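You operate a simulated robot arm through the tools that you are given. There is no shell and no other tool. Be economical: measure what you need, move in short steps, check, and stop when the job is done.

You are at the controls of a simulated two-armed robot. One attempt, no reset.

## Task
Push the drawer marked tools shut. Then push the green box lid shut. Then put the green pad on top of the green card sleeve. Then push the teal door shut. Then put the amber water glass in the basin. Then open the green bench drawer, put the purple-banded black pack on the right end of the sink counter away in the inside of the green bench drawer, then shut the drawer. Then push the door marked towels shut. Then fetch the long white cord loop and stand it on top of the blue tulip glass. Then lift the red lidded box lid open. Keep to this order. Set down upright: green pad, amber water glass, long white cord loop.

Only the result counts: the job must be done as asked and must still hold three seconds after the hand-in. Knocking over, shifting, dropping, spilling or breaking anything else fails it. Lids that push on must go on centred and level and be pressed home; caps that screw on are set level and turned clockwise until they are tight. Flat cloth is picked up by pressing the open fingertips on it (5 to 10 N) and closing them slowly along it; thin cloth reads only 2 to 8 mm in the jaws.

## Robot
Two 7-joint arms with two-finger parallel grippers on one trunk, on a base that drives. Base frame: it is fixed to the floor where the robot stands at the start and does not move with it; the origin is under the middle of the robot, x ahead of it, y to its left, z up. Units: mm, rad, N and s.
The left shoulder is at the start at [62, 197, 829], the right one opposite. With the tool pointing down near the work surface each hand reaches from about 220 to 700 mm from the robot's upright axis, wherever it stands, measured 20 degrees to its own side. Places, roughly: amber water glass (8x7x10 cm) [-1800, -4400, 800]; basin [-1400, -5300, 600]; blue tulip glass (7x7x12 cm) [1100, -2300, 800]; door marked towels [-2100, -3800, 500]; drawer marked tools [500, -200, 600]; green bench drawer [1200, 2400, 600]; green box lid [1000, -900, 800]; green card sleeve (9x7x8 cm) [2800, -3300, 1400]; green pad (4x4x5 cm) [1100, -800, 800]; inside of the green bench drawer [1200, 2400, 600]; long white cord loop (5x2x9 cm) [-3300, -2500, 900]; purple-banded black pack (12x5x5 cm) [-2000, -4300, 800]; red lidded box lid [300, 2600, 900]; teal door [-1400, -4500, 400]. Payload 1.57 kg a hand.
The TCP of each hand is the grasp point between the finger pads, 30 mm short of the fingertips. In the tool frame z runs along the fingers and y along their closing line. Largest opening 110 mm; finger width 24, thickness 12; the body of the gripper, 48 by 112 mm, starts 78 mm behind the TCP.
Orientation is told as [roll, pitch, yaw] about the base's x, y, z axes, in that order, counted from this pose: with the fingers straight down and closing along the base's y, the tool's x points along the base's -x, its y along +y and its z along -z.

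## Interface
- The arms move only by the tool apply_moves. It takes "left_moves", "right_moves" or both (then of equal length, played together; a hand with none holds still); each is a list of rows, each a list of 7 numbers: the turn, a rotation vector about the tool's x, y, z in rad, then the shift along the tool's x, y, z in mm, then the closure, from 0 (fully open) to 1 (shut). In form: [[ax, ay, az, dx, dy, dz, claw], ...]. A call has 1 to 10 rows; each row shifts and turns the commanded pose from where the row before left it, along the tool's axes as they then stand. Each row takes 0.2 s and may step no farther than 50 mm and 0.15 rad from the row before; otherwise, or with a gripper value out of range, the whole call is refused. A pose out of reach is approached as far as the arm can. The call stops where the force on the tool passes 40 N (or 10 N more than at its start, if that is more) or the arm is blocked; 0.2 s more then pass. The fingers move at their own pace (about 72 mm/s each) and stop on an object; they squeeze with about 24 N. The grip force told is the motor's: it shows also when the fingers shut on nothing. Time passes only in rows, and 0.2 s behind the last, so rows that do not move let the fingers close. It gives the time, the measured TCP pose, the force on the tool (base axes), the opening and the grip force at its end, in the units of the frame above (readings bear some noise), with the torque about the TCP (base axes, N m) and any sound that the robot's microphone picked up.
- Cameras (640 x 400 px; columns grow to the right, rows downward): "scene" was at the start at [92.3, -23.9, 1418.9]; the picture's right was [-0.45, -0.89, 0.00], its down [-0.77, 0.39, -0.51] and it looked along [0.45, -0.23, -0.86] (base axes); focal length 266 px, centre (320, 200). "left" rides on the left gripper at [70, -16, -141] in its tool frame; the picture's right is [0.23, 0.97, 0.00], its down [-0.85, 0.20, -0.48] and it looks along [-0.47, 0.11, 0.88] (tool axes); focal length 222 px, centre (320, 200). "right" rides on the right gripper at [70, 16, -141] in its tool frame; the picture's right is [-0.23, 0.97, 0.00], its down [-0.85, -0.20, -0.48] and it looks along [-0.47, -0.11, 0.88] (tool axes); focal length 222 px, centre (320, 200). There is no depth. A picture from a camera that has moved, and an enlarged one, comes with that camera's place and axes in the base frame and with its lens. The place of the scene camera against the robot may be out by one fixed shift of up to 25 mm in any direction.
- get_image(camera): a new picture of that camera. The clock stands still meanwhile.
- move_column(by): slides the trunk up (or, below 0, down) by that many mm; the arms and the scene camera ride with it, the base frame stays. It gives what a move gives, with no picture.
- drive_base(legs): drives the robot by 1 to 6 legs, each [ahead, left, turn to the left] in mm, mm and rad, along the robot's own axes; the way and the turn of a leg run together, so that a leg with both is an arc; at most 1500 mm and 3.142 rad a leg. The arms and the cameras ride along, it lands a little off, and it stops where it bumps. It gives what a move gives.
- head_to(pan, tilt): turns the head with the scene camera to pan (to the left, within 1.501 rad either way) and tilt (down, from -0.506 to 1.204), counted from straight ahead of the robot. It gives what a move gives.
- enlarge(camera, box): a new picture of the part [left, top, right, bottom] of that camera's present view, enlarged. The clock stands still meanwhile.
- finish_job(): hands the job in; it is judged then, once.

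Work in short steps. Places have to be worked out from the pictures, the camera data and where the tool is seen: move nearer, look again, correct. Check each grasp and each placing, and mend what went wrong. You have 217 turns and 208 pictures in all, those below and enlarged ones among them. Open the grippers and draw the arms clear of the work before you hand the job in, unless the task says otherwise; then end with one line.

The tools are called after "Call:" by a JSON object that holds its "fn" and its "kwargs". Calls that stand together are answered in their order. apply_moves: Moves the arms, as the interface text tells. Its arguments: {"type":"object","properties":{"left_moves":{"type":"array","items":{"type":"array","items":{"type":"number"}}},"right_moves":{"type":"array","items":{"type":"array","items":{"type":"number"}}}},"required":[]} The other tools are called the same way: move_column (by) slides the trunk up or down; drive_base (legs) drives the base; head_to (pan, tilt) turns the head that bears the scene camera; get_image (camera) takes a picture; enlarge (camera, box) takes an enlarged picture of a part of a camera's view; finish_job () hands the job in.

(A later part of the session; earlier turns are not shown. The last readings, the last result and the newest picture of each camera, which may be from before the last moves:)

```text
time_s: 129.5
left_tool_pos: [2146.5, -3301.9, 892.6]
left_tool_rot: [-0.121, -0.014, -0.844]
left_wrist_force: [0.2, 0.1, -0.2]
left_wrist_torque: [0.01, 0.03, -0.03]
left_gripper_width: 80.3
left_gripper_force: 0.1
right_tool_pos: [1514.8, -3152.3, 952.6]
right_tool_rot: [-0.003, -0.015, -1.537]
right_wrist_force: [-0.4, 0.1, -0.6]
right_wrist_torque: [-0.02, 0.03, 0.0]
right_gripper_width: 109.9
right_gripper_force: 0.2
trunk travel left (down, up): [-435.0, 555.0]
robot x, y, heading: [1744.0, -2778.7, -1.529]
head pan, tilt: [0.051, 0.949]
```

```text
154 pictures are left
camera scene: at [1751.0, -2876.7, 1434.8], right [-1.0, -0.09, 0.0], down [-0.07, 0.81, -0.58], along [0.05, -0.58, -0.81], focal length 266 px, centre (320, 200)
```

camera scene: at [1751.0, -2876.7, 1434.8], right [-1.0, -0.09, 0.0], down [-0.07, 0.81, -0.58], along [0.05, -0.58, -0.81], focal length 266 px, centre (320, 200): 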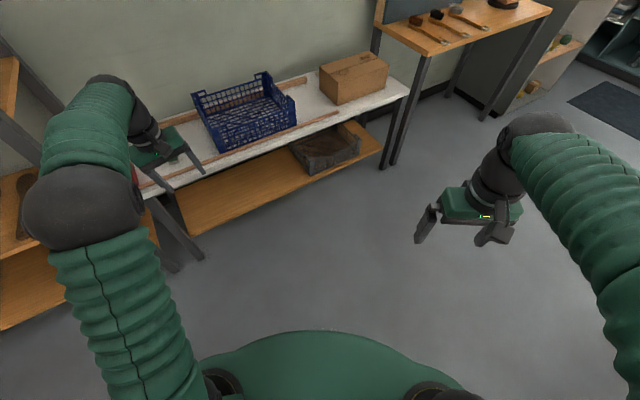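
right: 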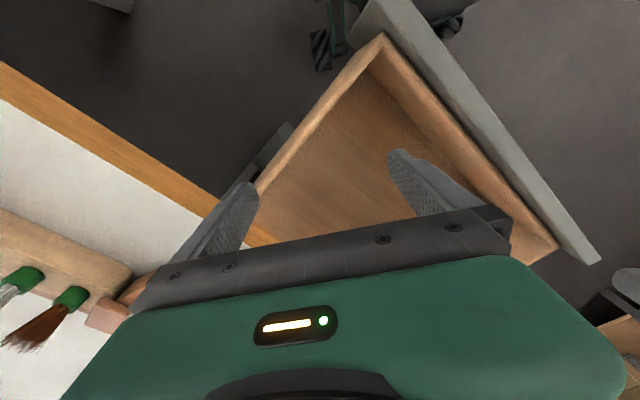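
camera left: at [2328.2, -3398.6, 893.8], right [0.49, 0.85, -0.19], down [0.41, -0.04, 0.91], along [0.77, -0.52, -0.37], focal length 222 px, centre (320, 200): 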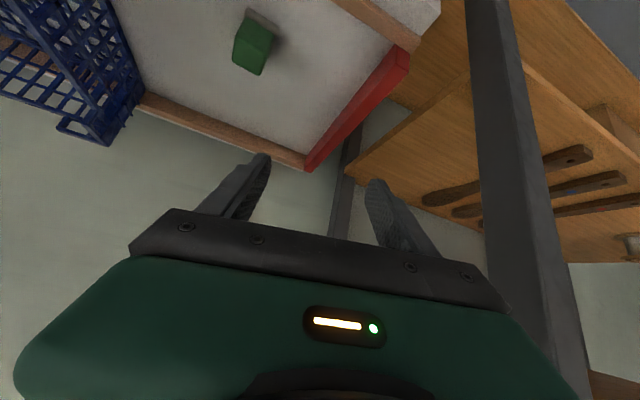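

It settled well. I back off 200 mm, square the hand to my heading, and bring it in front of the left shoulder.

Call:
{"fn": "drive_base", "kwargs": {"legs": [[-200, 0, 0]]}}

Call:
{"fn": "apply_moves", "kwargs": {"left_moves": [[-0.12, 0, 0, 0, 0, 0, 0.27], [0, 0, 0.15, 0, 0, 0, 0.27], [0, 0, 0.15, 0, 0, 0, 0.27], [0, 0, 0.15, 0, 0, 0, 0.27], [0, 0, 0.15, 0, 0, 0, 0.27], [0, 0, 0.08, 0, 0, 0, 0.27], [0, 0, 0, 15, -40, 0, 0.27], [0, 0, 0, 15, -40, 0, 0.27], [0, 0, 0, 10, -40, 0, 0.27], [0, 0, 0, 0, -30, 0, 0.27]]}}

Call:
{"fn": "apply_moves", "kwargs": {"left_moves": [[0, -0.1, 0, 0, 0, 0, 0.27], [0, -0.1, 0, 0, 0, 0, 0.27], [0, -0.1, 0, 0, 0, 0, 0.27], [0, -0.1, 0, 0, 0, 0, 0.27], [0, -0.1, 0, 0, 0, 0, 0.27], [0, -0.1, 0, 0, 0, 0, 0.27], [0, -0.1, 0, 0, 0, 0, 0.27], [0, -0.1, 0, 0, 0, 0, 0.27], [0, -0.1, 0, 0, 0, 0, 0.27]]}}

Call:
{"fn": "get_image", "kwargs": {"camera": "scene"}}

```text
time_s: 131.1
left_tool_pos: [2138.6, -3097.0, 894.4]
left_tool_rot: [-0.119, -0.02, -0.839]
left_wrist_force: [0.4, -0.3, -0.4]
left_wrist_torque: [-0.01, 0.04, 0.0]
left_gripper_width: 80.4
left_gripper_force: 0.0
right_tool_pos: [1507.4, -2948.2, 953.7]
right_tool_rot: [-0.004, -0.014, -1.535]
right_wrist_force: [0.7, 0.6, 0.1]
right_wrist_torque: [-0.03, -0.03, -0.02]
right_gripper_width: 109.9
right_gripper_force: 0.1
trunk travel left (down, up): [-435.0, 555.0]
robot x, y, heading: [1734.7, -2574.7, -1.53]
head pan, tilt: [0.051, 0.949]
```

```text
time_s: 133.3
left_tool_pos: [1987.0, -3066.5, 891.1]
left_tool_rot: [0.011, -0.014, -1.52]
left_wrist_force: [-1.4, 0.3, 0.0]
left_wrist_torque: [0.02, -0.03, 0.0]
left_gripper_width: 80.4
left_gripper_force: 0.0
right_tool_pos: [1507.0, -2947.0, 952.4]
right_tool_rot: [-0.001, -0.016, -1.535]
right_wrist_force: [-0.3, -0.2, 0.8]
right_wrist_torque: [-0.01, 0.03, 0.02]
right_gripper_width: 110.3
right_gripper_force: 0.0
trunk travel left (down, up): [-435.0, 555.0]
robot x, y, heading: [1730.7, -2572.0, -1.537]
head pan, tilt: [0.051, 0.949]
```

```text
time_s: 135.3
left_tool_pos: [1990.0, -3067.8, 909.7]
left_tool_rot: [0.038, -0.887, -1.546]
left_wrist_force: [0.1, -0.8, 0.2]
left_wrist_torque: [0.0, 0.0, 0.0]
left_gripper_width: 80.4
left_gripper_force: 0.0
left hand out of reach, approached as far as the arm can: row 8, 9
right_tool_pos: [1507.6, -2947.8, 953.0]
right_tool_rot: [-0.002, -0.015, -1.535]
right_wrist_force: [-0.1, 0.2, 0.1]
right_wrist_torque: [0.04, -0.02, 0.0]
right_gripper_width: 110.1
right_gripper_force: 0.0
trunk travel left (down, up): [-435.0, 555.0]
robot x, y, heading: [1736.4, -2573.9, -1.531]
head pan, tilt: [0.051, 0.949]
```

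```text
153 pictures are left
camera scene: at [1744.2, -2670.9, 1434.9], right [-1.0, -0.09, 0.0], down [-0.07, 0.81, -0.58], along [0.05, -0.58, -0.81], focal length 266 px, centre (320, 200)
```

scene: 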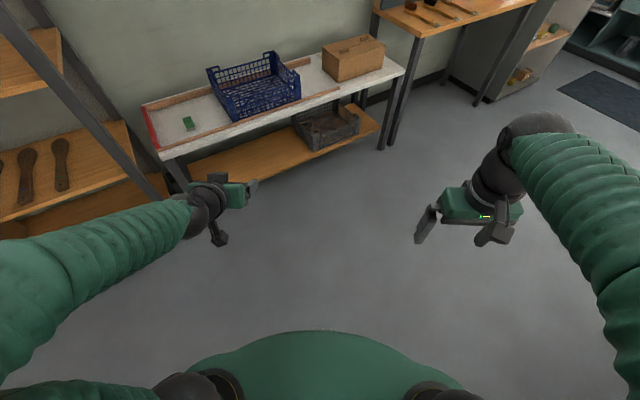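

The tilt now works with the hand in front of its shoulder. I extend it 50 mm, turn back to face the table, and drive to a pre-grasp place short of the pad.

Call:
{"fn": "apply_moves", "kwargs": {"left_moves": [[-0.0, 0, 0, -31.6, 0, 38.8, 0.27], [0.03, 0, 0, 0, 0, 0, 0.27]]}}

Call:
{"fn": "drive_base", "kwargs": {"legs": [[0, 0, 0.53], [300, -207, 0], [250, 0, 0]]}}

Call:
{"fn": "get_image", "kwargs": {"camera": "scene"}}

Call:
{"fn": "get_image", "kwargs": {"camera": "left"}}

```text
time_s: 135.9
left_tool_pos: [1992.0, -3117.5, 912.8]
left_tool_rot: [-0.015, -0.916, -1.528]
left_wrist_force: [0.3, -0.8, -0.4]
left_wrist_torque: [-0.04, 0.01, 0.0]
left_gripper_width: 80.4
left_gripper_force: 0.1
right_tool_pos: [1507.0, -2947.9, 954.1]
right_tool_rot: [-0.002, -0.015, -1.537]
right_wrist_force: [-0.5, -0.5, -0.5]
right_wrist_torque: [-0.01, -0.02, -0.01]
right_gripper_width: 110.2
right_gripper_force: 0.0
trunk travel left (down, up): [-435.0, 555.0]
robot x, y, heading: [1734.6, -2574.2, -1.533]
head pan, tilt: [0.051, 0.949]
```

```text
time_s: 141.1
left_tool_pos: [2348.3, -3496.7, 913.1]
left_tool_rot: [-0.013, -0.914, -1.021]
left_wrist_force: [0.4, -0.3, 0.3]
left_wrist_torque: [-0.01, -0.02, -0.01]
left_gripper_width: 80.2
left_gripper_force: 0.2
right_tool_pos: [1842.8, -3586.7, 953.5]
right_tool_rot: [-0.004, -0.017, -1.024]
right_wrist_force: [0.1, 0.8, 0.7]
right_wrist_torque: [0.01, 0.01, 0.0]
right_gripper_width: 109.9
right_gripper_force: 0.1
trunk travel left (down, up): [-435.0, 555.0]
robot x, y, heading: [1857.4, -3148.1, -1.015]
head pan, tilt: [0.051, 0.949]
```

```text
152 pictures are left
camera scene: at [1916.7, -3228.6, 1434.8], right [-0.82, -0.57, 0.0], down [-0.46, 0.67, -0.58], along [0.33, -0.48, -0.81], focal length 266 px, centre (320, 200)
```

scene: 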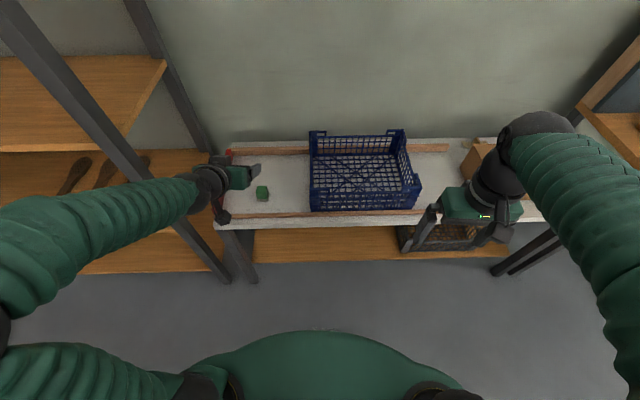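

```text
151 pictures are left
camera left: at [2255.3, -3371.5, 944.0], right [0.76, 0.62, -0.19], down [0.25, -0.02, 0.97], along [0.59, -0.79, -0.17], focal length 222 px, centre (320, 200)
```

left: 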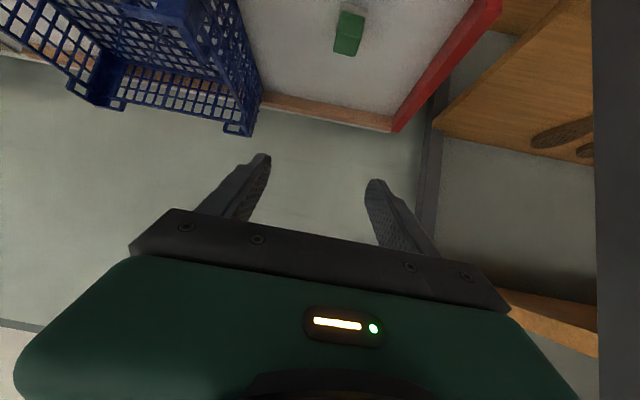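

I lower the trunk so the jaws come level above the pad, staying behind it, and check.

Call:
{"fn": "move_column", "kwargs": {"by": -225}}

Call:
{"fn": "get_image", "kwargs": {"camera": "left"}}

Call:
{"fn": "enlarge", "kwargs": {"camera": "scene", "box": [180, 130, 340, 240]}}

```text
time_s: 143.5
left_tool_pos: [2346.4, -3496.6, 687.3]
left_tool_rot: [-0.014, -0.914, -1.02]
left_wrist_force: [-0.6, 0.4, 0.5]
left_wrist_torque: [0.0, 0.01, 0.03]
left_gripper_width: 80.3
left_gripper_force: 0.0
right_tool_pos: [1840.9, -3585.5, 728.9]
right_tool_rot: [-0.002, -0.016, -1.024]
right_wrist_force: [-0.4, 1.1, -0.4]
right_wrist_torque: [0.01, 0.02, -0.01]
right_gripper_width: 109.6
right_gripper_force: 0.1
trunk travel left (down, up): [-210.0, 780.0]
robot x, y, heading: [1856.9, -3149.1, -1.019]
head pan, tilt: [0.051, 0.949]
```

```text
150 pictures are left
camera left: at [2254.5, -3371.2, 719.4], right [0.76, 0.62, -0.19], down [0.25, -0.02, 0.97], along [0.59, -0.79, -0.17], focal length 222 px, centre (320, 200)
```

left: 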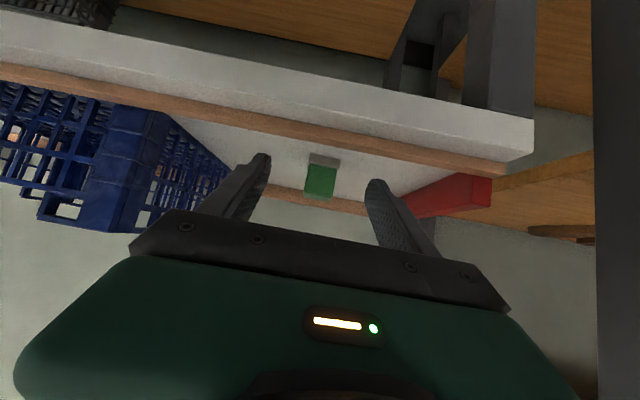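

```text
3.64 times, centred on (260, 185) of scene
camera zoom: at [1915.5, -3228.2, 1209.9], right [-0.82, -0.57, 0.0], down [-0.46, 0.67, -0.58], along [0.33, -0.48, -0.81], focal length 966 px, centre (538, 254)
```

zoom: 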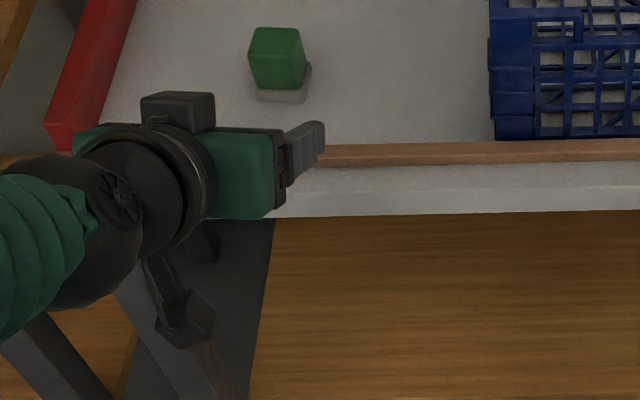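

The pad is 107 mm ahead and 10 mm to the left. I slide in, come down to TCP z≈662, and close.

Call:
{"fn": "apply_moves", "kwargs": {"left_moves": [[0, 0, 0, -16.5, 5, 21.4, 0.27], [0, 0, 0, -16.5, 5, 21.4, 0.27], [0, 0, 0, -7, 0, 28.7, 0.27], [0, 0, 0, -5.6, 0, 28.5, 0.27], [0, 0, 0, 0, 0, 0, 0.27], [0, 0, 0, 0, 0, 0, 0.6], [0, 0, 0, 0, 0, 0, 0.8], [0, 0, 0, 0, 0, 0, 0.9], [0, 0, 0, 0, 0, 0, 0.9]]}}

Call:
{"fn": "get_image", "kwargs": {"camera": "left"}}

Call:
{"fn": "enlarge", "kwargs": {"camera": "scene", "box": [180, 130, 340, 240]}}

```text
time_s: 145.5
left_tool_pos: [2385.9, -3540.4, 685.0]
left_tool_rot: [-0.016, -0.915, -1.021]
left_wrist_force: [0.0, -0.6, -0.5]
left_wrist_torque: [-0.03, 0.01, -0.02]
left_gripper_width: 11.2
left_gripper_force: 0.0
left hand out of reach, approached as far as the arm can: row 3, 4
right_tool_pos: [1841.5, -3585.0, 728.4]
right_tool_rot: [-0.002, -0.016, -1.025]
right_wrist_force: [-0.2, -0.5, 0.4]
right_wrist_torque: [-0.01, 0.0, 0.0]
right_gripper_width: 110.2
right_gripper_force: 0.0
trunk travel left (down, up): [-210.0, 780.0]
robot x, y, heading: [1857.5, -3147.7, -1.022]
head pan, tilt: [0.051, 0.949]
```

```text
148 pictures are left
camera left: at [2293.0, -3415.3, 717.3], right [0.76, 0.62, -0.19], down [0.25, -0.02, 0.97], along [0.59, -0.79, -0.17], focal length 222 px, centre (320, 200)
```

left: 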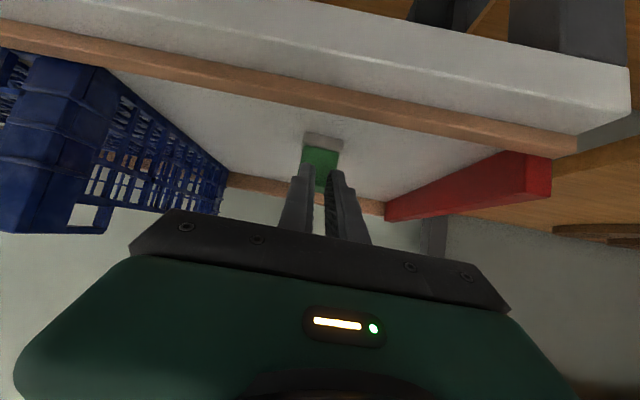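

```text
3.64 times, centred on (260, 185) of scene
camera zoom: at [1915.8, -3228.5, 1209.8], right [-0.82, -0.57, 0.0], down [-0.46, 0.67, -0.58], along [0.33, -0.48, -0.81], focal length 966 px, centre (538, 254)
```

zoom: 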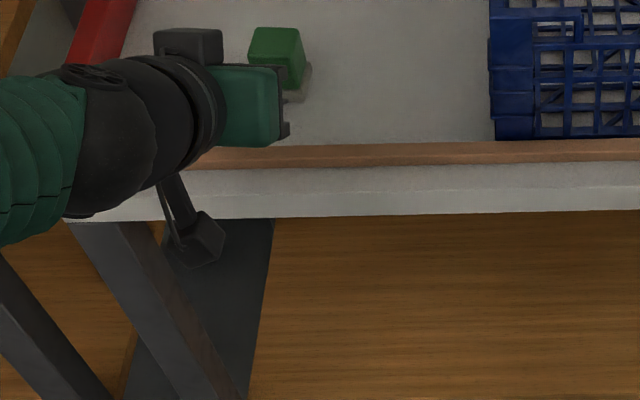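

The arm is at full stretch there, so the base does the last 50 mm. I open, inch forward, lower 23 mm, inch forward, and close.

Call:
{"fn": "apply_moves", "kwargs": {"left_moves": [[0, 0, 0, 0, 0, 0, 0.27], [0, 0, 0, 0, 0, 0, 0.27], [0, 0, 0, 0, 0, 0, 0.27]]}}

Call:
{"fn": "drive_base", "kwargs": {"legs": [[25, 0, 0]]}}

Call:
{"fn": "move_column", "kwargs": {"by": -22}}

Call:
{"fn": "drive_base", "kwargs": {"legs": [[25, 0, 0]]}}

Call:
{"fn": "get_image", "kwargs": {"camera": "left"}}

```text
time_s: 146.3
left_tool_pos: [2386.2, -3541.6, 685.4]
left_tool_rot: [-0.013, -0.914, -1.022]
left_wrist_force: [-0.1, 0.2, 0.8]
left_wrist_torque: [-0.01, 0.03, -0.02]
left_gripper_width: 80.3
left_gripper_force: 0.1
right_tool_pos: [1841.9, -3587.2, 729.3]
right_tool_rot: [-0.002, -0.015, -1.024]
right_wrist_force: [0.2, 0.9, 0.1]
right_wrist_torque: [-0.05, 0.0, 0.01]
right_gripper_width: 110.1
right_gripper_force: 0.1
trunk travel left (down, up): [-210.0, 780.0]
robot x, y, heading: [1855.5, -3150.7, -1.019]
head pan, tilt: [0.051, 0.949]
```

```text
time_s: 147.1
left_tool_pos: [2398.8, -3562.6, 683.9]
left_tool_rot: [-0.013, -0.912, -1.022]
left_wrist_force: [-0.4, -0.2, -0.2]
left_wrist_torque: [0.0, 0.0, -0.01]
left_gripper_width: 80.4
left_gripper_force: 0.2
right_tool_pos: [1855.9, -3606.8, 729.1]
right_tool_rot: [-0.001, -0.013, -1.025]
right_wrist_force: [0.0, 0.6, -0.8]
right_wrist_torque: [0.0, 0.03, 0.02]
right_gripper_width: 110.1
right_gripper_force: 0.0
trunk travel left (down, up): [-210.0, 780.0]
robot x, y, heading: [1867.3, -3172.7, -1.015]
head pan, tilt: [0.051, 0.949]
```

```text
time_s: 147.8
left_tool_pos: [2399.1, -3561.0, 664.4]
left_tool_rot: [-0.015, -0.915, -1.022]
left_wrist_force: [-0.6, 0.4, 0.1]
left_wrist_torque: [0.02, 0.01, 0.0]
left_gripper_width: 80.3
left_gripper_force: 0.1
right_tool_pos: [1855.1, -3605.2, 707.5]
right_tool_rot: [-0.002, -0.017, -1.025]
right_wrist_force: [0.2, 0.3, -0.1]
right_wrist_torque: [0.01, -0.02, 0.02]
right_gripper_width: 109.9
right_gripper_force: 0.1
trunk travel left (down, up): [-188.0, 802.0]
robot x, y, heading: [1872.1, -3170.9, -1.02]
head pan, tilt: [0.051, 0.949]
```

```text
time_s: 148.6
left_tool_pos: [2412.4, -3584.3, 664.0]
left_tool_rot: [-0.015, -0.914, -1.021]
left_wrist_force: [0.8, -0.5, -0.2]
left_wrist_torque: [0.02, 0.0, 0.02]
left_gripper_width: 80.1
left_gripper_force: 0.1
right_tool_pos: [1868.1, -3629.0, 705.9]
right_tool_rot: [-0.003, -0.015, -1.024]
right_wrist_force: [0.0, -0.6, 0.4]
right_wrist_torque: [0.03, 0.01, 0.0]
right_gripper_width: 109.8
right_gripper_force: 0.1
trunk travel left (down, up): [-188.0, 802.0]
robot x, y, heading: [1880.9, -3194.6, -1.019]
head pan, tilt: [0.051, 0.949]
```

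```text
146 pictures are left
camera left: at [2319.3, -3458.3, 694.8], right [0.76, 0.62, -0.19], down [0.25, -0.02, 0.97], along [0.59, -0.79, -0.17], focal length 222 px, centre (320, 200)
```

left: 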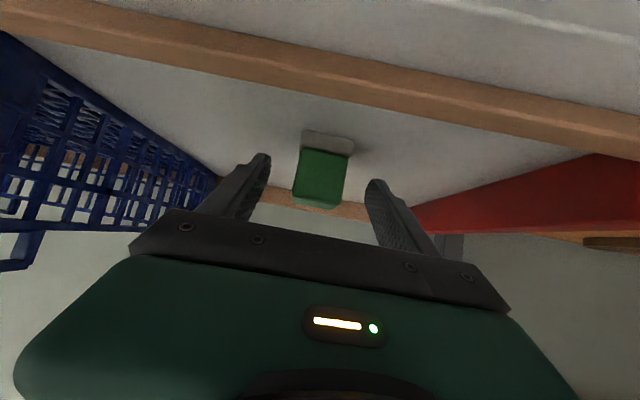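

Centred. I close on the pad and lift it with the trunk.

Call:
{"fn": "apply_moves", "kwargs": {"left_moves": [[0, 0, 0, 0, 0, 0, 0.5], [0, 0, 0, 0, 0, 0, 0.7], [0, 0, 0, 0, 0, 0, 0.9], [0, 0, 0, 0, 0, 0, 0.9], [0, 0, 0, 0, 0, 0, 0.9]]}}

Call:
{"fn": "move_column", "kwargs": {"by": 150}}

Call:
{"fn": "get_image", "kwargs": {"camera": "left"}}

```text
time_s: 149.8
left_tool_pos: [2411.3, -3583.0, 664.2]
left_tool_rot: [-0.012, -0.915, -1.02]
left_wrist_force: [0.0, -0.2, 0.0]
left_wrist_torque: [0.03, 0.0, 0.0]
left_gripper_width: 35.1
left_gripper_force: 24.5
right_tool_pos: [1866.6, -3627.6, 706.5]
right_tool_rot: [-0.001, -0.017, -1.026]
right_wrist_force: [0.2, 0.1, -0.4]
right_wrist_torque: [-0.03, 0.0, 0.04]
right_gripper_width: 110.2
right_gripper_force: 0.0
trunk travel left (down, up): [-188.0, 802.0]
robot x, y, heading: [1881.6, -3192.2, -1.025]
head pan, tilt: [0.051, 0.949]
```

```text
time_s: 151.5
left_tool_pos: [2411.2, -3582.4, 814.1]
left_tool_rot: [-0.015, -0.914, -1.022]
left_wrist_force: [-0.5, -0.1, -0.2]
left_wrist_torque: [0.04, 0.03, 0.01]
left_gripper_width: 35.0
left_gripper_force: 23.6
right_tool_pos: [1868.1, -3627.9, 856.3]
right_tool_rot: [-0.002, -0.017, -1.025]
right_wrist_force: [0.3, 0.0, 0.3]
right_wrist_torque: [-0.01, 0.0, 0.0]
right_gripper_width: 110.0
right_gripper_force: 0.0
trunk travel left (down, up): [-338.0, 652.0]
robot x, y, heading: [1885.4, -3192.8, -1.019]
head pan, tilt: [0.051, 0.949]
```

```text
145 pictures are left
camera left: at [2319.0, -3457.6, 845.5], right [0.76, 0.62, -0.19], down [0.25, -0.02, 0.97], along [0.59, -0.79, -0.17], focal length 222 px, centre (320, 200)
```

left: 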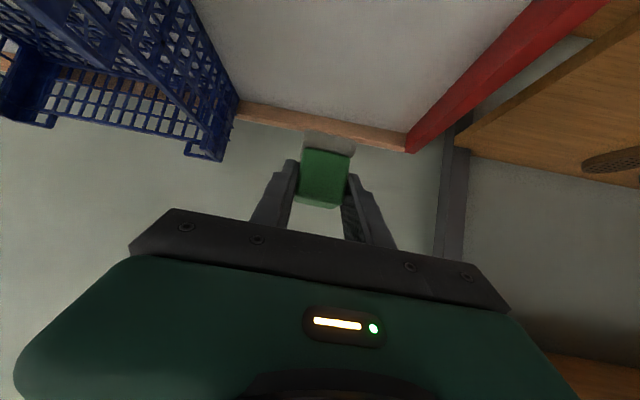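

The pad is held in the tilted grasp. I back off, raise the trunk, move left in front of the sleeve, and raise the arm by 110 mm.

Call:
{"fn": "drive_base", "kwargs": {"legs": [[-350, 0, 0], [0, 507, 0.03]]}}

Call:
{"fn": "move_column", "kwargs": {"by": 640}}

Call:
{"fn": "apply_moves", "kwargs": {"left_moves": [[0, 0, 0, -20, 0, -36, 0.9], [0, 0, 0, -20, 0, -36, 0.9], [0, 0, 0, -20, 0, -36, 0.9], [0, 0, 0, 0, 0, 0, 0.9]]}}

Call:
{"fn": "head_to", "kwargs": {"pan": 0.3, "tilt": 0.6}}

Call:
{"fn": "get_image", "kwargs": {"camera": "scene"}}

Call:
{"fn": "get_image", "kwargs": {"camera": "left"}}

```text
time_s: 156.4
left_tool_pos: [2675.5, -2977.7, 815.3]
left_tool_rot: [-0.009, -0.916, -0.974]
left_wrist_force: [-1.1, -1.0, -1.1]
left_wrist_torque: [0.04, 0.0, -0.01]
left_gripper_width: 35.0
left_gripper_force: 24.3
right_tool_pos: [2134.3, -3049.5, 855.8]
right_tool_rot: [0.0, -0.016, -0.973]
right_wrist_force: [0.3, 0.2, 0.4]
right_wrist_torque: [-0.01, -0.04, 0.02]
right_gripper_width: 110.1
right_gripper_force: 0.1
trunk travel left (down, up): [-338.0, 652.0]
robot x, y, heading: [2129.1, -2614.4, -0.963]
head pan, tilt: [0.051, 0.949]
```

```text
refused: 640 is not a number from -400 to 400
```

```text
time_s: 157.4
left_tool_pos: [2655.8, -2936.6, 917.9]
left_tool_rot: [-0.012, -0.915, -0.972]
left_wrist_force: [-1.5, -0.9, -0.2]
left_wrist_torque: [0.03, 0.05, 0.0]
left_gripper_width: 35.4
left_gripper_force: 23.7
left hand out of reach, approached as far as the arm can: row 1
right_tool_pos: [2136.3, -3049.7, 857.1]
right_tool_rot: [0.0, -0.016, -0.972]
right_wrist_force: [0.6, 0.1, 0.1]
right_wrist_torque: [-0.01, 0.02, 0.02]
right_gripper_width: 109.9
right_gripper_force: 0.1
trunk travel left (down, up): [-338.0, 652.0]
robot x, y, heading: [2131.5, -2612.9, -0.969]
head pan, tilt: [0.051, 0.949]
```

```text
time_s: 158.2
left_tool_pos: [2655.0, -2936.1, 916.9]
left_tool_rot: [-0.014, -0.915, -0.97]
left_wrist_force: [-0.2, -0.7, -0.5]
left_wrist_torque: [-0.01, 0.01, -0.02]
left_gripper_width: 35.0
left_gripper_force: 24.3
right_tool_pos: [2135.4, -3048.4, 856.7]
right_tool_rot: [-0.003, -0.016, -0.974]
right_wrist_force: [0.3, 0.6, -0.7]
right_wrist_torque: [-0.03, -0.02, -0.03]
right_gripper_width: 110.0
right_gripper_force: 0.1
trunk travel left (down, up): [-338.0, 652.0]
robot x, y, heading: [2131.8, -2613.3, -0.969]
head pan, tilt: [0.3, 0.6]
```

```text
144 pictures are left
camera scene: at [2218.0, -2685.6, 1366.1], right [-0.62, -0.78, 0.0], down [-0.44, 0.35, -0.82], along [0.65, -0.51, -0.57], focal length 266 px, centre (320, 200)
```

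scene: 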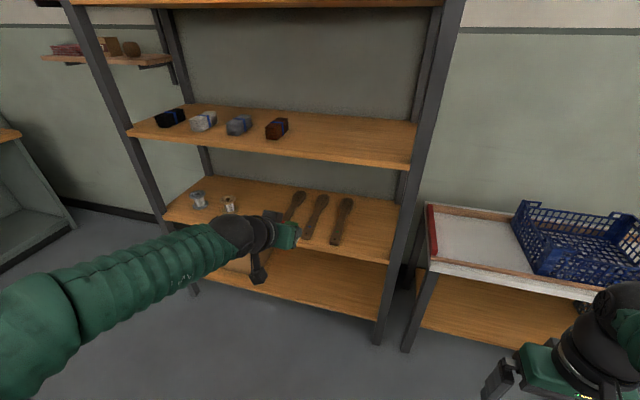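

```text
143 pictures are left
camera left: at [2556.8, -2816.3, 948.5], right [0.73, 0.66, -0.19], down [0.25, 0.0, 0.97], along [0.63, -0.76, -0.17], focal length 222 px, centre (320, 200)
```

left: 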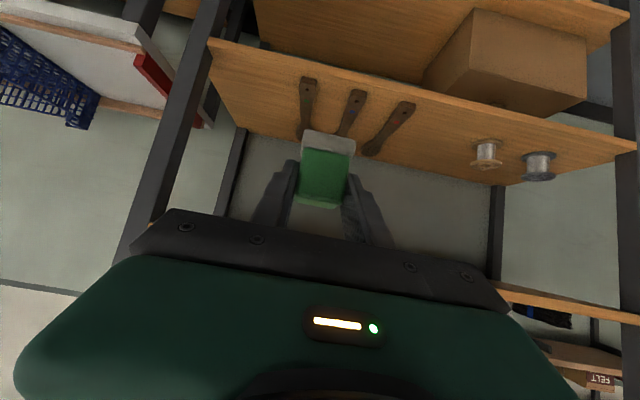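

Now the trunk goes up in two steps, and then I look at the shelf.

Call:
{"fn": "move_column", "kwargs": {"by": 400}}

Call:
{"fn": "move_column", "kwargs": {"by": 240}}

Call:
{"fn": "get_image", "kwargs": {"camera": "scene"}}

Call:
{"fn": "get_image", "kwargs": {"camera": "left"}}

```text
time_s: 162.1
left_tool_pos: [2656.0, -2937.5, 1316.8]
left_tool_rot: [-0.014, -0.914, -0.971]
left_wrist_force: [0.1, -0.9, -0.3]
left_wrist_torque: [0.0, -0.02, -0.02]
left_gripper_width: 35.2
left_gripper_force: 23.8
right_tool_pos: [2137.9, -3048.6, 1256.9]
right_tool_rot: [-0.001, -0.016, -0.974]
right_wrist_force: [0.0, -0.3, 0.1]
right_wrist_torque: [-0.01, 0.02, 0.02]
right_gripper_width: 110.2
right_gripper_force: 0.1
trunk travel left (down, up): [-738.0, 252.0]
robot x, y, heading: [2130.4, -2612.8, -0.971]
head pan, tilt: [0.3, 0.6]
```

```text
time_s: 164.6
left_tool_pos: [2656.1, -2936.9, 1556.3]
left_tool_rot: [-0.015, -0.914, -0.97]
left_wrist_force: [-0.1, 0.0, 0.0]
left_wrist_torque: [-0.02, 0.0, 0.01]
left_gripper_width: 35.1
left_gripper_force: 23.9
right_tool_pos: [2135.7, -3048.4, 1496.3]
right_tool_rot: [-0.004, -0.016, -0.975]
right_wrist_force: [0.2, 0.2, 0.5]
right_wrist_torque: [0.0, -0.03, -0.05]
right_gripper_width: 110.0
right_gripper_force: 0.0
trunk travel left (down, up): [-978.0, 12.0]
robot x, y, heading: [2131.3, -2613.2, -0.972]
head pan, tilt: [0.3, 0.6]
```

```text
142 pictures are left
camera scene: at [2218.7, -2686.1, 2006.2], right [-0.62, -0.78, 0.0], down [-0.44, 0.35, -0.82], along [0.65, -0.51, -0.57], focal length 266 px, centre (320, 200)
```

scene: 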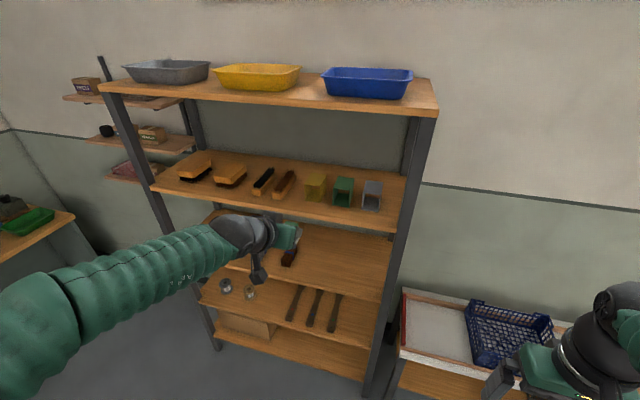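

```text
141 pictures are left
camera left: at [2557.4, -2816.8, 1588.4], right [0.73, 0.66, -0.19], down [0.25, 0.0, 0.97], along [0.63, -0.76, -0.17], focal length 222 px, centre (320, 200)
```

left: 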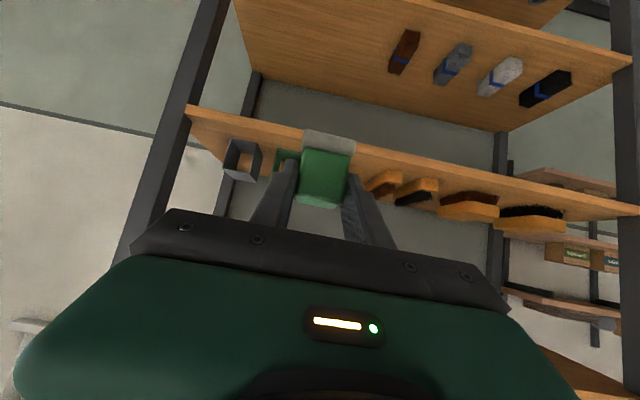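

The green sleeve is close to the hand's line. I enlarge both views to place it.

Call:
{"fn": "enlarge", "kwargs": {"camera": "scene", "box": [230, 130, 430, 255]}}

Call:
{"fn": "enlarge", "kwargs": {"camera": "left", "box": [180, 90, 420, 240]}}

```text
3.20 times, centred on (330, 192) of scene
camera zoom: at [2218.7, -2686.1, 2006.2], right [-0.62, -0.78, 0.0], down [-0.44, 0.35, -0.82], along [0.65, -0.51, -0.57], focal length 850 px, centre (288, 224)
```

zoom: 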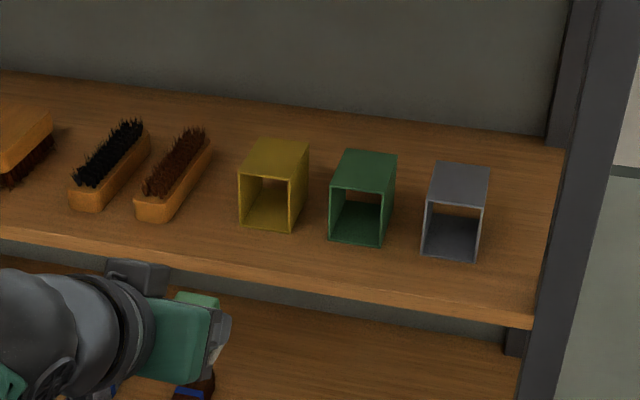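

```text
2.67 times, centred on (300, 165) of left
camera zoom: at [2557.4, -2816.8, 1588.4], right [0.73, 0.66, -0.19], down [0.25, 0.0, 0.97], along [0.63, -0.76, -0.17], focal length 592 px, centre (373, 293)
```

zoom: 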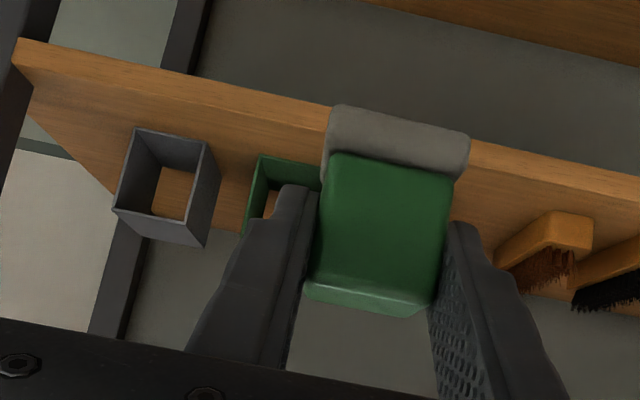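

I estimate the sleeve centre at about (2820, -3262), with its top near 1490. I drive ahead 220 mm and right 48 mm, and look again.

Call:
{"fn": "drive_base", "kwargs": {"legs": [[220, -48, 0]]}}

Call:
{"fn": "enlarge", "kwargs": {"camera": "left", "box": [180, 90, 420, 240]}}

Call:
{"fn": "enlarge", "kwargs": {"camera": "scene", "box": [200, 120, 400, 245]}}

```text
time_s: 166.3
left_tool_pos: [2738.9, -3140.9, 1558.8]
left_tool_rot: [-0.017, -0.92, -0.97]
left_wrist_force: [0.7, -0.2, -1.0]
left_wrist_torque: [0.02, 0.04, -0.01]
left_gripper_width: 35.0
left_gripper_force: 23.9
right_tool_pos: [2218.3, -3251.5, 1498.3]
right_tool_rot: [-0.004, -0.022, -0.976]
right_wrist_force: [0.0, -0.2, 0.3]
right_wrist_torque: [-0.03, -0.02, 0.02]
right_gripper_width: 110.0
right_gripper_force: 0.0
trunk travel left (down, up): [-978.0, 12.0]
robot x, y, heading: [2215.2, -2822.7, -0.974]
head pan, tilt: [0.3, 0.6]
```

```text
2.67 times, centred on (300, 165) of left
camera zoom: at [2640.7, -3020.2, 1589.8], right [0.73, 0.65, -0.19], down [0.25, 0.0, 0.97], along [0.63, -0.76, -0.16], focal length 592 px, centre (373, 293)
```

zoom: 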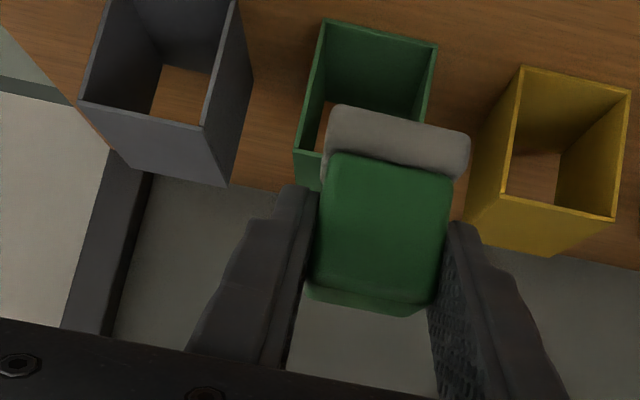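

```text
3.20 times, centred on (300, 182) of scene
camera zoom: at [2301.9, -2887.1, 2006.7], right [-0.62, -0.78, 0.0], down [-0.44, 0.35, -0.83], along [0.65, -0.52, -0.56], focal length 850 px, centre (384, 256)
```

zoom: 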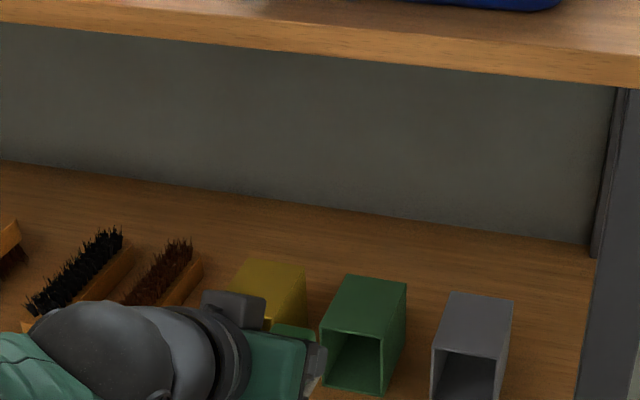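

The sleeve's top is at z≈1474 and its centre near (2843, -3303), which is 190 mm ahead. I drive that in.

Call:
{"fn": "drive_base", "kwargs": {"legs": [[190, -5, 0]]}}

Call:
{"fn": "enlarge", "kwargs": {"camera": "left", "box": [180, 90, 420, 240]}}

Call:
{"fn": "get_image", "kwargs": {"camera": "scene"}}

```text
time_s: 167.8
left_tool_pos: [2838.6, -3297.8, 1559.0]
left_tool_rot: [-0.014, -0.92, -0.969]
left_wrist_force: [-0.5, 1.3, -0.4]
left_wrist_torque: [-0.05, 0.01, -0.02]
left_gripper_width: 35.1
left_gripper_force: 23.9
right_tool_pos: [2318.5, -3408.8, 1499.3]
right_tool_rot: [-0.001, -0.022, -0.971]
right_wrist_force: [-0.5, -0.3, 0.1]
right_wrist_torque: [-0.02, -0.02, -0.01]
right_gripper_width: 110.1
right_gripper_force: 0.1
trunk travel left (down, up): [-978.0, 12.0]
robot x, y, heading: [2315.7, -2977.2, -0.969]
head pan, tilt: [0.3, 0.6]
```

```text
2.67 times, centred on (300, 165) of left
camera zoom: at [2739.8, -3176.5, 1590.4], right [0.73, 0.66, -0.19], down [0.25, 0.0, 0.97], along [0.64, -0.75, -0.16], focal length 592 px, centre (373, 293)
```

zoom: 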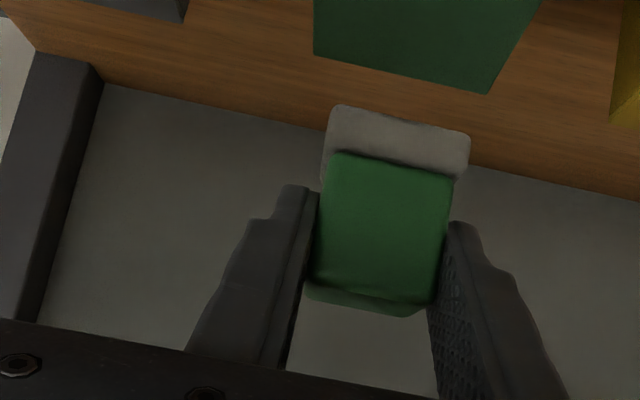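

```text
135 pictures are left
camera scene: at [2399.8, -3044.5, 2006.9], right [-0.62, -0.79, 0.0], down [-0.44, 0.35, -0.83], along [0.65, -0.51, -0.56], focal length 266 px, centre (320, 200)
```

scene: 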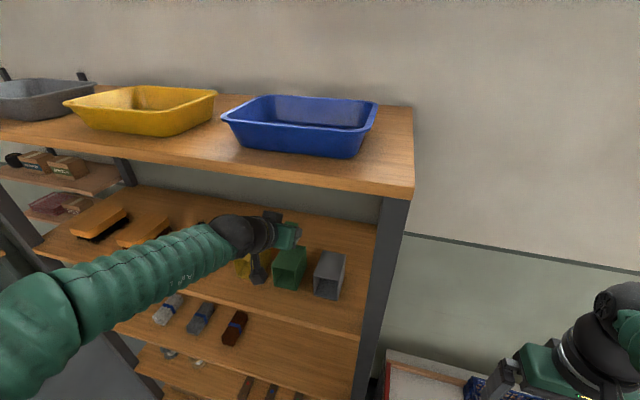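

The pad is centred over the sleeve to within about 5 mm. I lower 38 mm with the trunk, and then in small steps until contact.

Call:
{"fn": "move_column", "kwargs": {"by": -38}}

Call:
{"fn": "apply_moves", "kwargs": {"left_moves": [[0, 0, 0, 3.2, 0, 2.4, 0.9], [0, 0, 0, 0, 0, 0, 0.9]]}}

Call:
{"fn": "enlarge", "kwargs": {"camera": "scene", "box": [220, 200, 380, 310]}}

```text
time_s: 168.6
left_tool_pos: [2840.4, -3302.4, 1522.1]
left_tool_rot: [-0.012, -0.921, -0.971]
left_wrist_force: [0.7, 1.1, 16.2]
left_wrist_torque: [0.07, -0.14, 0.02]
left_gripper_width: 35.1
left_gripper_force: 24.1
right_tool_pos: [2320.5, -3414.4, 1459.6]
right_tool_rot: [-0.002, -0.019, -0.972]
right_wrist_force: [0.1, -1.1, 0.6]
right_wrist_torque: [0.02, -0.01, 0.01]
right_gripper_width: 110.0
right_gripper_force: 0.1
trunk travel left (down, up): [-940.0, 50.0]
robot x, y, heading: [2320.8, -2979.2, -0.973]
head pan, tilt: [0.3, 0.6]
```

```text
time_s: 169.2
left_tool_pos: [2840.4, -3301.5, 1516.3]
left_tool_rot: [-0.013, -0.919, -0.971]
left_wrist_force: [1.6, 0.4, 21.3]
left_wrist_torque: [-0.04, -0.25, 0.03]
left_gripper_width: 35.2
left_gripper_force: 24.1
right_tool_pos: [2320.8, -3413.5, 1460.0]
right_tool_rot: [-0.001, -0.018, -0.972]
right_wrist_force: [-0.1, -0.2, 0.4]
right_wrist_torque: [-0.02, -0.01, -0.05]
right_gripper_width: 110.0
right_gripper_force: 0.0
trunk travel left (down, up): [-940.0, 50.0]
robot x, y, heading: [2317.3, -2976.1, -0.967]
head pan, tilt: [0.3, 0.6]
```

```text
3.64 times, centred on (300, 255) of scene
camera zoom: at [2401.3, -3049.4, 1968.8], right [-0.62, -0.78, 0.0], down [-0.44, 0.35, -0.83], along [0.65, -0.51, -0.56], focal length 966 px, centre (393, 0)
```

zoom: 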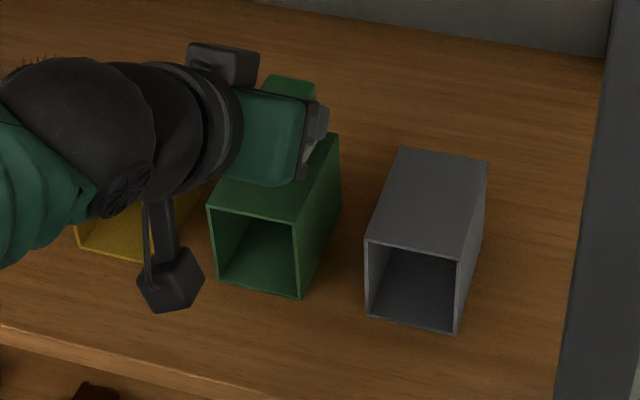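

It is in contact at 21 N. I ease the load by 3 mm, open, and withdraw along the tool axis.

Call:
{"fn": "apply_moves", "kwargs": {"left_moves": [[0, 0, 0, -2.4, 0, -1.8, 0.9], [0, 0, 0, 0, 0, 0, 0.75], [0, 0, 0, 0, 0, 0, 0.6], [0, 0, 0, 0, 0, 0, 0.4], [0, 0, 0, 0, 0, 0, 0.27], [0, 0, 0, 0, 0, -25, 0.27], [0, 0, 0, 0, 0, -40, 0.27]]}}

Call:
{"fn": "drive_base", "kwargs": {"legs": [[-250, 0, 0]]}}

Call:
{"fn": "get_image", "kwargs": {"camera": "left"}}

Call:
{"fn": "get_image", "kwargs": {"camera": "scene"}}

```text
time_s: 170.8
left_tool_pos: [2815.6, -3268.8, 1553.0]
left_tool_rot: [-0.01, -0.916, -0.968]
left_wrist_force: [-0.6, -0.2, 0.3]
left_wrist_torque: [-0.02, 0.02, 0.06]
left_gripper_width: 80.4
left_gripper_force: 0.2
left hand out of reach, approached as far as the arm can: row 7
right_tool_pos: [2319.7, -3411.7, 1460.4]
right_tool_rot: [0.0, -0.018, -0.973]
right_wrist_force: [0.4, -0.5, -0.5]
right_wrist_torque: [-0.03, -0.04, -0.02]
right_gripper_width: 110.0
right_gripper_force: 0.0
trunk travel left (down, up): [-940.0, 50.0]
robot x, y, heading: [2320.7, -2979.5, -0.963]
head pan, tilt: [0.3, 0.6]
```

```text
time_s: 172.6
left_tool_pos: [2685.3, -3077.8, 1547.6]
left_tool_rot: [-0.011, -0.907, -0.971]
left_wrist_force: [-0.6, -1.3, -0.6]
left_wrist_torque: [-0.03, -0.02, 0.0]
left_gripper_width: 80.2
left_gripper_force: 0.1
right_tool_pos: [2189.4, -3219.3, 1457.6]
right_tool_rot: [-0.001, -0.012, -0.973]
right_wrist_force: [0.0, -0.5, 0.2]
right_wrist_torque: [0.06, 0.01, -0.01]
right_gripper_width: 110.1
right_gripper_force: 0.1
trunk travel left (down, up): [-940.0, 50.0]
robot x, y, heading: [2178.6, -2778.8, -0.967]
head pan, tilt: [0.3, 0.6]
```

```text
133 pictures are left
camera left: at [2585.8, -2957.6, 1580.2], right [0.73, 0.66, -0.19], down [0.25, -0.01, 0.97], along [0.64, -0.75, -0.17], focal length 222 px, centre (320, 200)
```

left: 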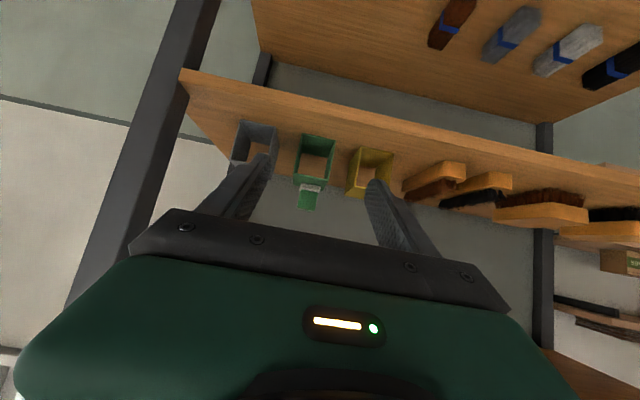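

```text
132 pictures are left
camera scene: at [2272.4, -2859.5, 1967.6], right [-0.62, -0.78, 0.0], down [-0.45, 0.36, -0.82], along [0.64, -0.51, -0.57], focal length 266 px, centre (320, 200)
```

scene: 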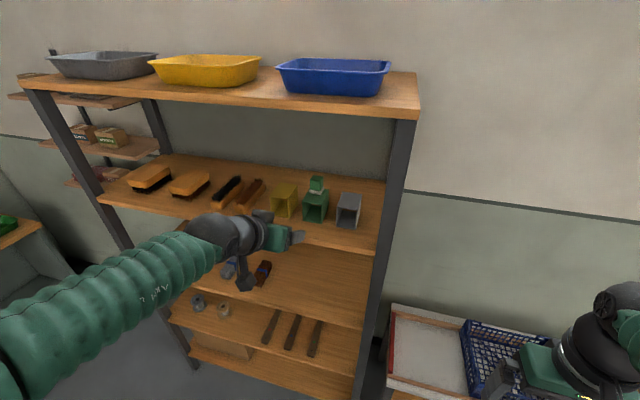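

The pad stands upright on the sleeve. I turn away toward the sink wall, lower the trunk, untilt the hand, and look.

Call:
{"fn": "drive_base", "kwargs": {"legs": [[-150, 0, 0], [0, 0, -1.583]]}}

Call:
{"fn": "apply_moves", "kwargs": {"left_moves": [[0, 0.15, 0, 0, 0, 0, 0], [0, 0.15, 0, 0, 0, 0, 0], [0, 0.15, 0, 0, 0, 0, 0], [0, 0.15, 0, 0, 0, 0, 0], [0, 0.15, 0, 0, 0, 0, 0], [0, 0.15, 0, 0, 0, 0, 0], [0, 0, 0, 0, 0, 0, 0]]}}

Call:
{"fn": "head_to", "kwargs": {"pan": 0.0, "tilt": 0.3}}

Call:
{"fn": "get_image", "kwargs": {"camera": "scene"}}

Call:
{"fn": "move_column", "kwargs": {"by": -400}}

```text
time_s: 177.8
left_tool_pos: [1803.8, -3157.1, 1550.4]
left_tool_rot: [-0.012, -0.913, -2.537]
left_wrist_force: [-0.2, 0.4, -0.6]
left_wrist_torque: [0.0, 0.01, 0.03]
left_gripper_width: 80.3
left_gripper_force: 0.1
right_tool_pos: [1659.5, -2662.9, 1459.8]
right_tool_rot: [-0.002, -0.016, -2.541]
right_wrist_force: [0.0, -0.1, 0.5]
right_wrist_torque: [0.0, -0.04, 0.0]
right_gripper_width: 110.1
right_gripper_force: 0.1
trunk travel left (down, up): [-940.0, 50.0]
robot x, y, heading: [2097.1, -2656.4, -2.537]
head pan, tilt: [0.3, 0.6]
```

```text
time_s: 179.4
left_tool_pos: [1850.5, -3113.6, 1539.8]
left_tool_rot: [0.005, -0.018, -2.536]
left_wrist_force: [0.0, -0.2, 0.1]
left_wrist_torque: [0.01, 0.02, -0.01]
left_gripper_width: 109.8
left_gripper_force: 0.1
left hand out of reach, approached as far as the arm can: row 4, 5, 6
right_tool_pos: [1660.9, -2662.3, 1460.0]
right_tool_rot: [-0.001, -0.018, -2.542]
right_wrist_force: [1.1, 0.7, 0.1]
right_wrist_torque: [0.0, 0.0, 0.0]
right_gripper_width: 110.3
right_gripper_force: 0.0
trunk travel left (down, up): [-940.0, 50.0]
robot x, y, heading: [2100.0, -2655.9, -2.539]
head pan, tilt: [0.3, 0.6]
```

```text
time_s: 180.2
left_tool_pos: [1848.3, -3115.2, 1539.4]
left_tool_rot: [0.005, -0.022, -2.535]
left_wrist_force: [0.6, 0.3, 0.0]
left_wrist_torque: [0.01, 0.03, -0.03]
left_gripper_width: 110.1
left_gripper_force: 0.1
right_tool_pos: [1659.8, -2661.3, 1458.7]
right_tool_rot: [-0.003, -0.016, -2.541]
right_wrist_force: [-0.8, 0.2, -0.3]
right_wrist_torque: [-0.01, 0.0, 0.01]
right_gripper_width: 110.0
right_gripper_force: 0.1
trunk travel left (down, up): [-940.0, 50.0]
robot x, y, heading: [2097.3, -2654.2, -2.537]
head pan, tilt: [0.0, 0.3]
```

```text
131 pictures are left
camera scene: at [1991.7, -2719.5, 1995.7], right [-0.57, 0.82, 0.0], down [0.24, 0.17, -0.95], along [-0.79, -0.54, -0.3], focal length 266 px, centre (320, 200)
```

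scene: 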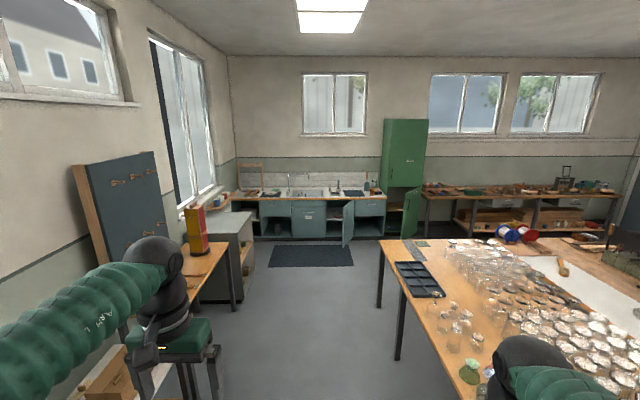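

```text
time_s: 184.0
left_tool_pos: [1849.4, -3114.3, 1138.7]
left_tool_rot: [0.006, -0.02, -2.535]
left_wrist_force: [0.8, 0.6, -0.8]
left_wrist_torque: [-0.01, 0.02, 0.0]
left_gripper_width: 109.7
left_gripper_force: 0.0
right_tool_pos: [1660.5, -2661.5, 1059.2]
right_tool_rot: [-0.004, -0.018, -2.54]
right_wrist_force: [-0.2, 0.4, -0.8]
right_wrist_torque: [0.0, 0.02, 0.0]
right_gripper_width: 110.0
right_gripper_force: 0.0
trunk travel left (down, up): [-540.0, 450.0]
robot x, y, heading: [2095.7, -2656.8, -2.534]
head pan, tilt: [0.0, 0.3]
```

The sink counter and teal doors are straight ahead down a clear corridor. I drive about 2.9 m and look.

Call:
{"fn": "drive_base", "kwargs": {"legs": [[0, 0, -0.016], [1450, 0, 0], [1450, 0, 0]]}}

Call:
{"fn": "head_to", "kwargs": {"pan": -0.2, "tilt": 0.5}}

Call:
{"fn": "get_image", "kwargs": {"camera": "scene"}}

```text
time_s: 198.5
left_tool_pos: [-634.5, -4703.6, 1139.8]
left_tool_rot: [0.007, -0.021, -2.589]
left_wrist_force: [0.6, -0.6, -0.5]
left_wrist_torque: [0.0, 0.01, -0.02]
left_gripper_width: 109.9
left_gripper_force: 0.1
right_tool_pos: [-799.0, -4241.6, 1060.2]
right_tool_rot: [-0.002, -0.018, -2.594]
right_wrist_force: [-0.1, -0.2, 0.1]
right_wrist_torque: [-0.01, 0.02, 0.0]
right_gripper_width: 110.0
right_gripper_force: 0.1
trunk travel left (down, up): [-540.0, 450.0]
robot x, y, heading: [-363.2, -4259.4, -2.589]
head pan, tilt: [0.0, 0.3]
```

```text
time_s: 199.3
left_tool_pos: [-633.0, -4703.0, 1140.1]
left_tool_rot: [0.005, -0.021, -2.588]
left_wrist_force: [0.2, 0.0, 0.0]
left_wrist_torque: [-0.01, 0.01, 0.01]
left_gripper_width: 109.9
left_gripper_force: 0.1
right_tool_pos: [-799.2, -4241.6, 1060.0]
right_tool_rot: [-0.001, -0.017, -2.591]
right_wrist_force: [0.5, 0.2, -0.1]
right_wrist_torque: [-0.02, -0.02, 0.01]
right_gripper_width: 110.2
right_gripper_force: 0.1
trunk travel left (down, up): [-540.0, 450.0]
robot x, y, heading: [-364.1, -4255.8, -2.592]
head pan, tilt: [-0.201, 0.499]
```

```text
130 pictures are left
camera scene: at [-477.3, -4299.0, 1577.3], right [-0.34, 0.94, 0.0], down [0.45, 0.17, -0.88], along [-0.82, -0.3, -0.48], focal length 266 px, centre (320, 200)
```

scene: 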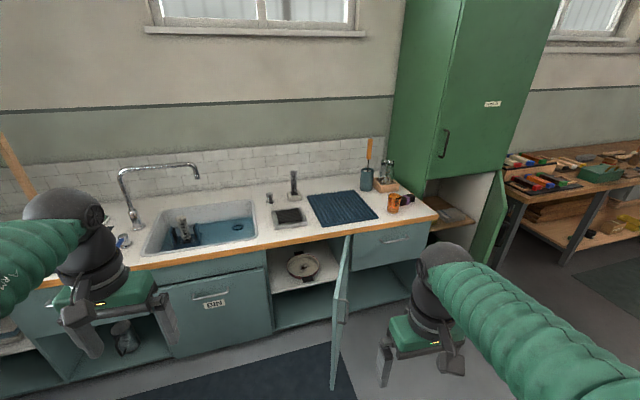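

I enlarge the open teal door to place its hinge and free edge.

Call:
{"fn": "enlarge", "kwargs": {"camera": "scene", "box": [240, 200, 440, 400]}}

Call:
{"fn": "enlarge", "kwargs": {"camera": "scene", "box": [320, 130, 540, 270]}}

```text
2.00 times, centred on (340, 300) of scene
camera zoom: at [-477.3, -4299.0, 1577.3], right [-0.34, 0.94, 0.0], down [0.45, 0.17, -0.88], along [-0.82, -0.3, -0.48], focal length 531 px, centre (280, 0)
```

zoom: 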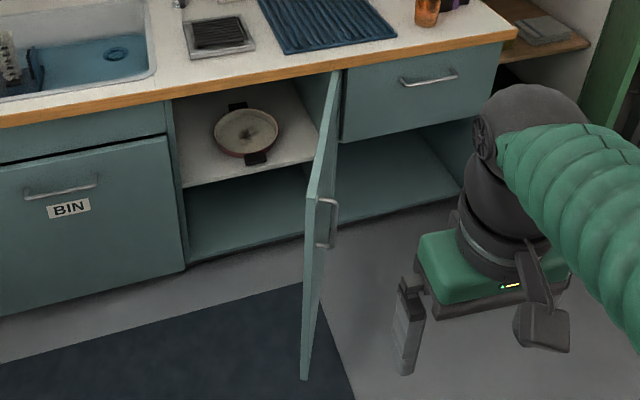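

```text
2.86 times, centred on (430, 200) of scene
camera zoom: at [-477.3, -4299.0, 1577.3], right [-0.34, 0.94, 0.0], down [0.45, 0.17, -0.88], along [-0.82, -0.3, -0.48], focal length 759 px, centre (6, 200)
```

zoom: 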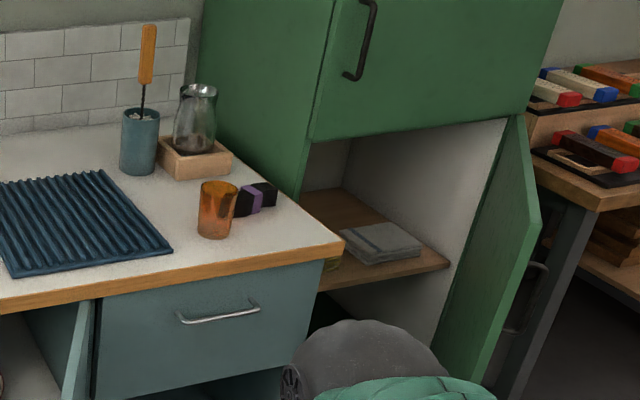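

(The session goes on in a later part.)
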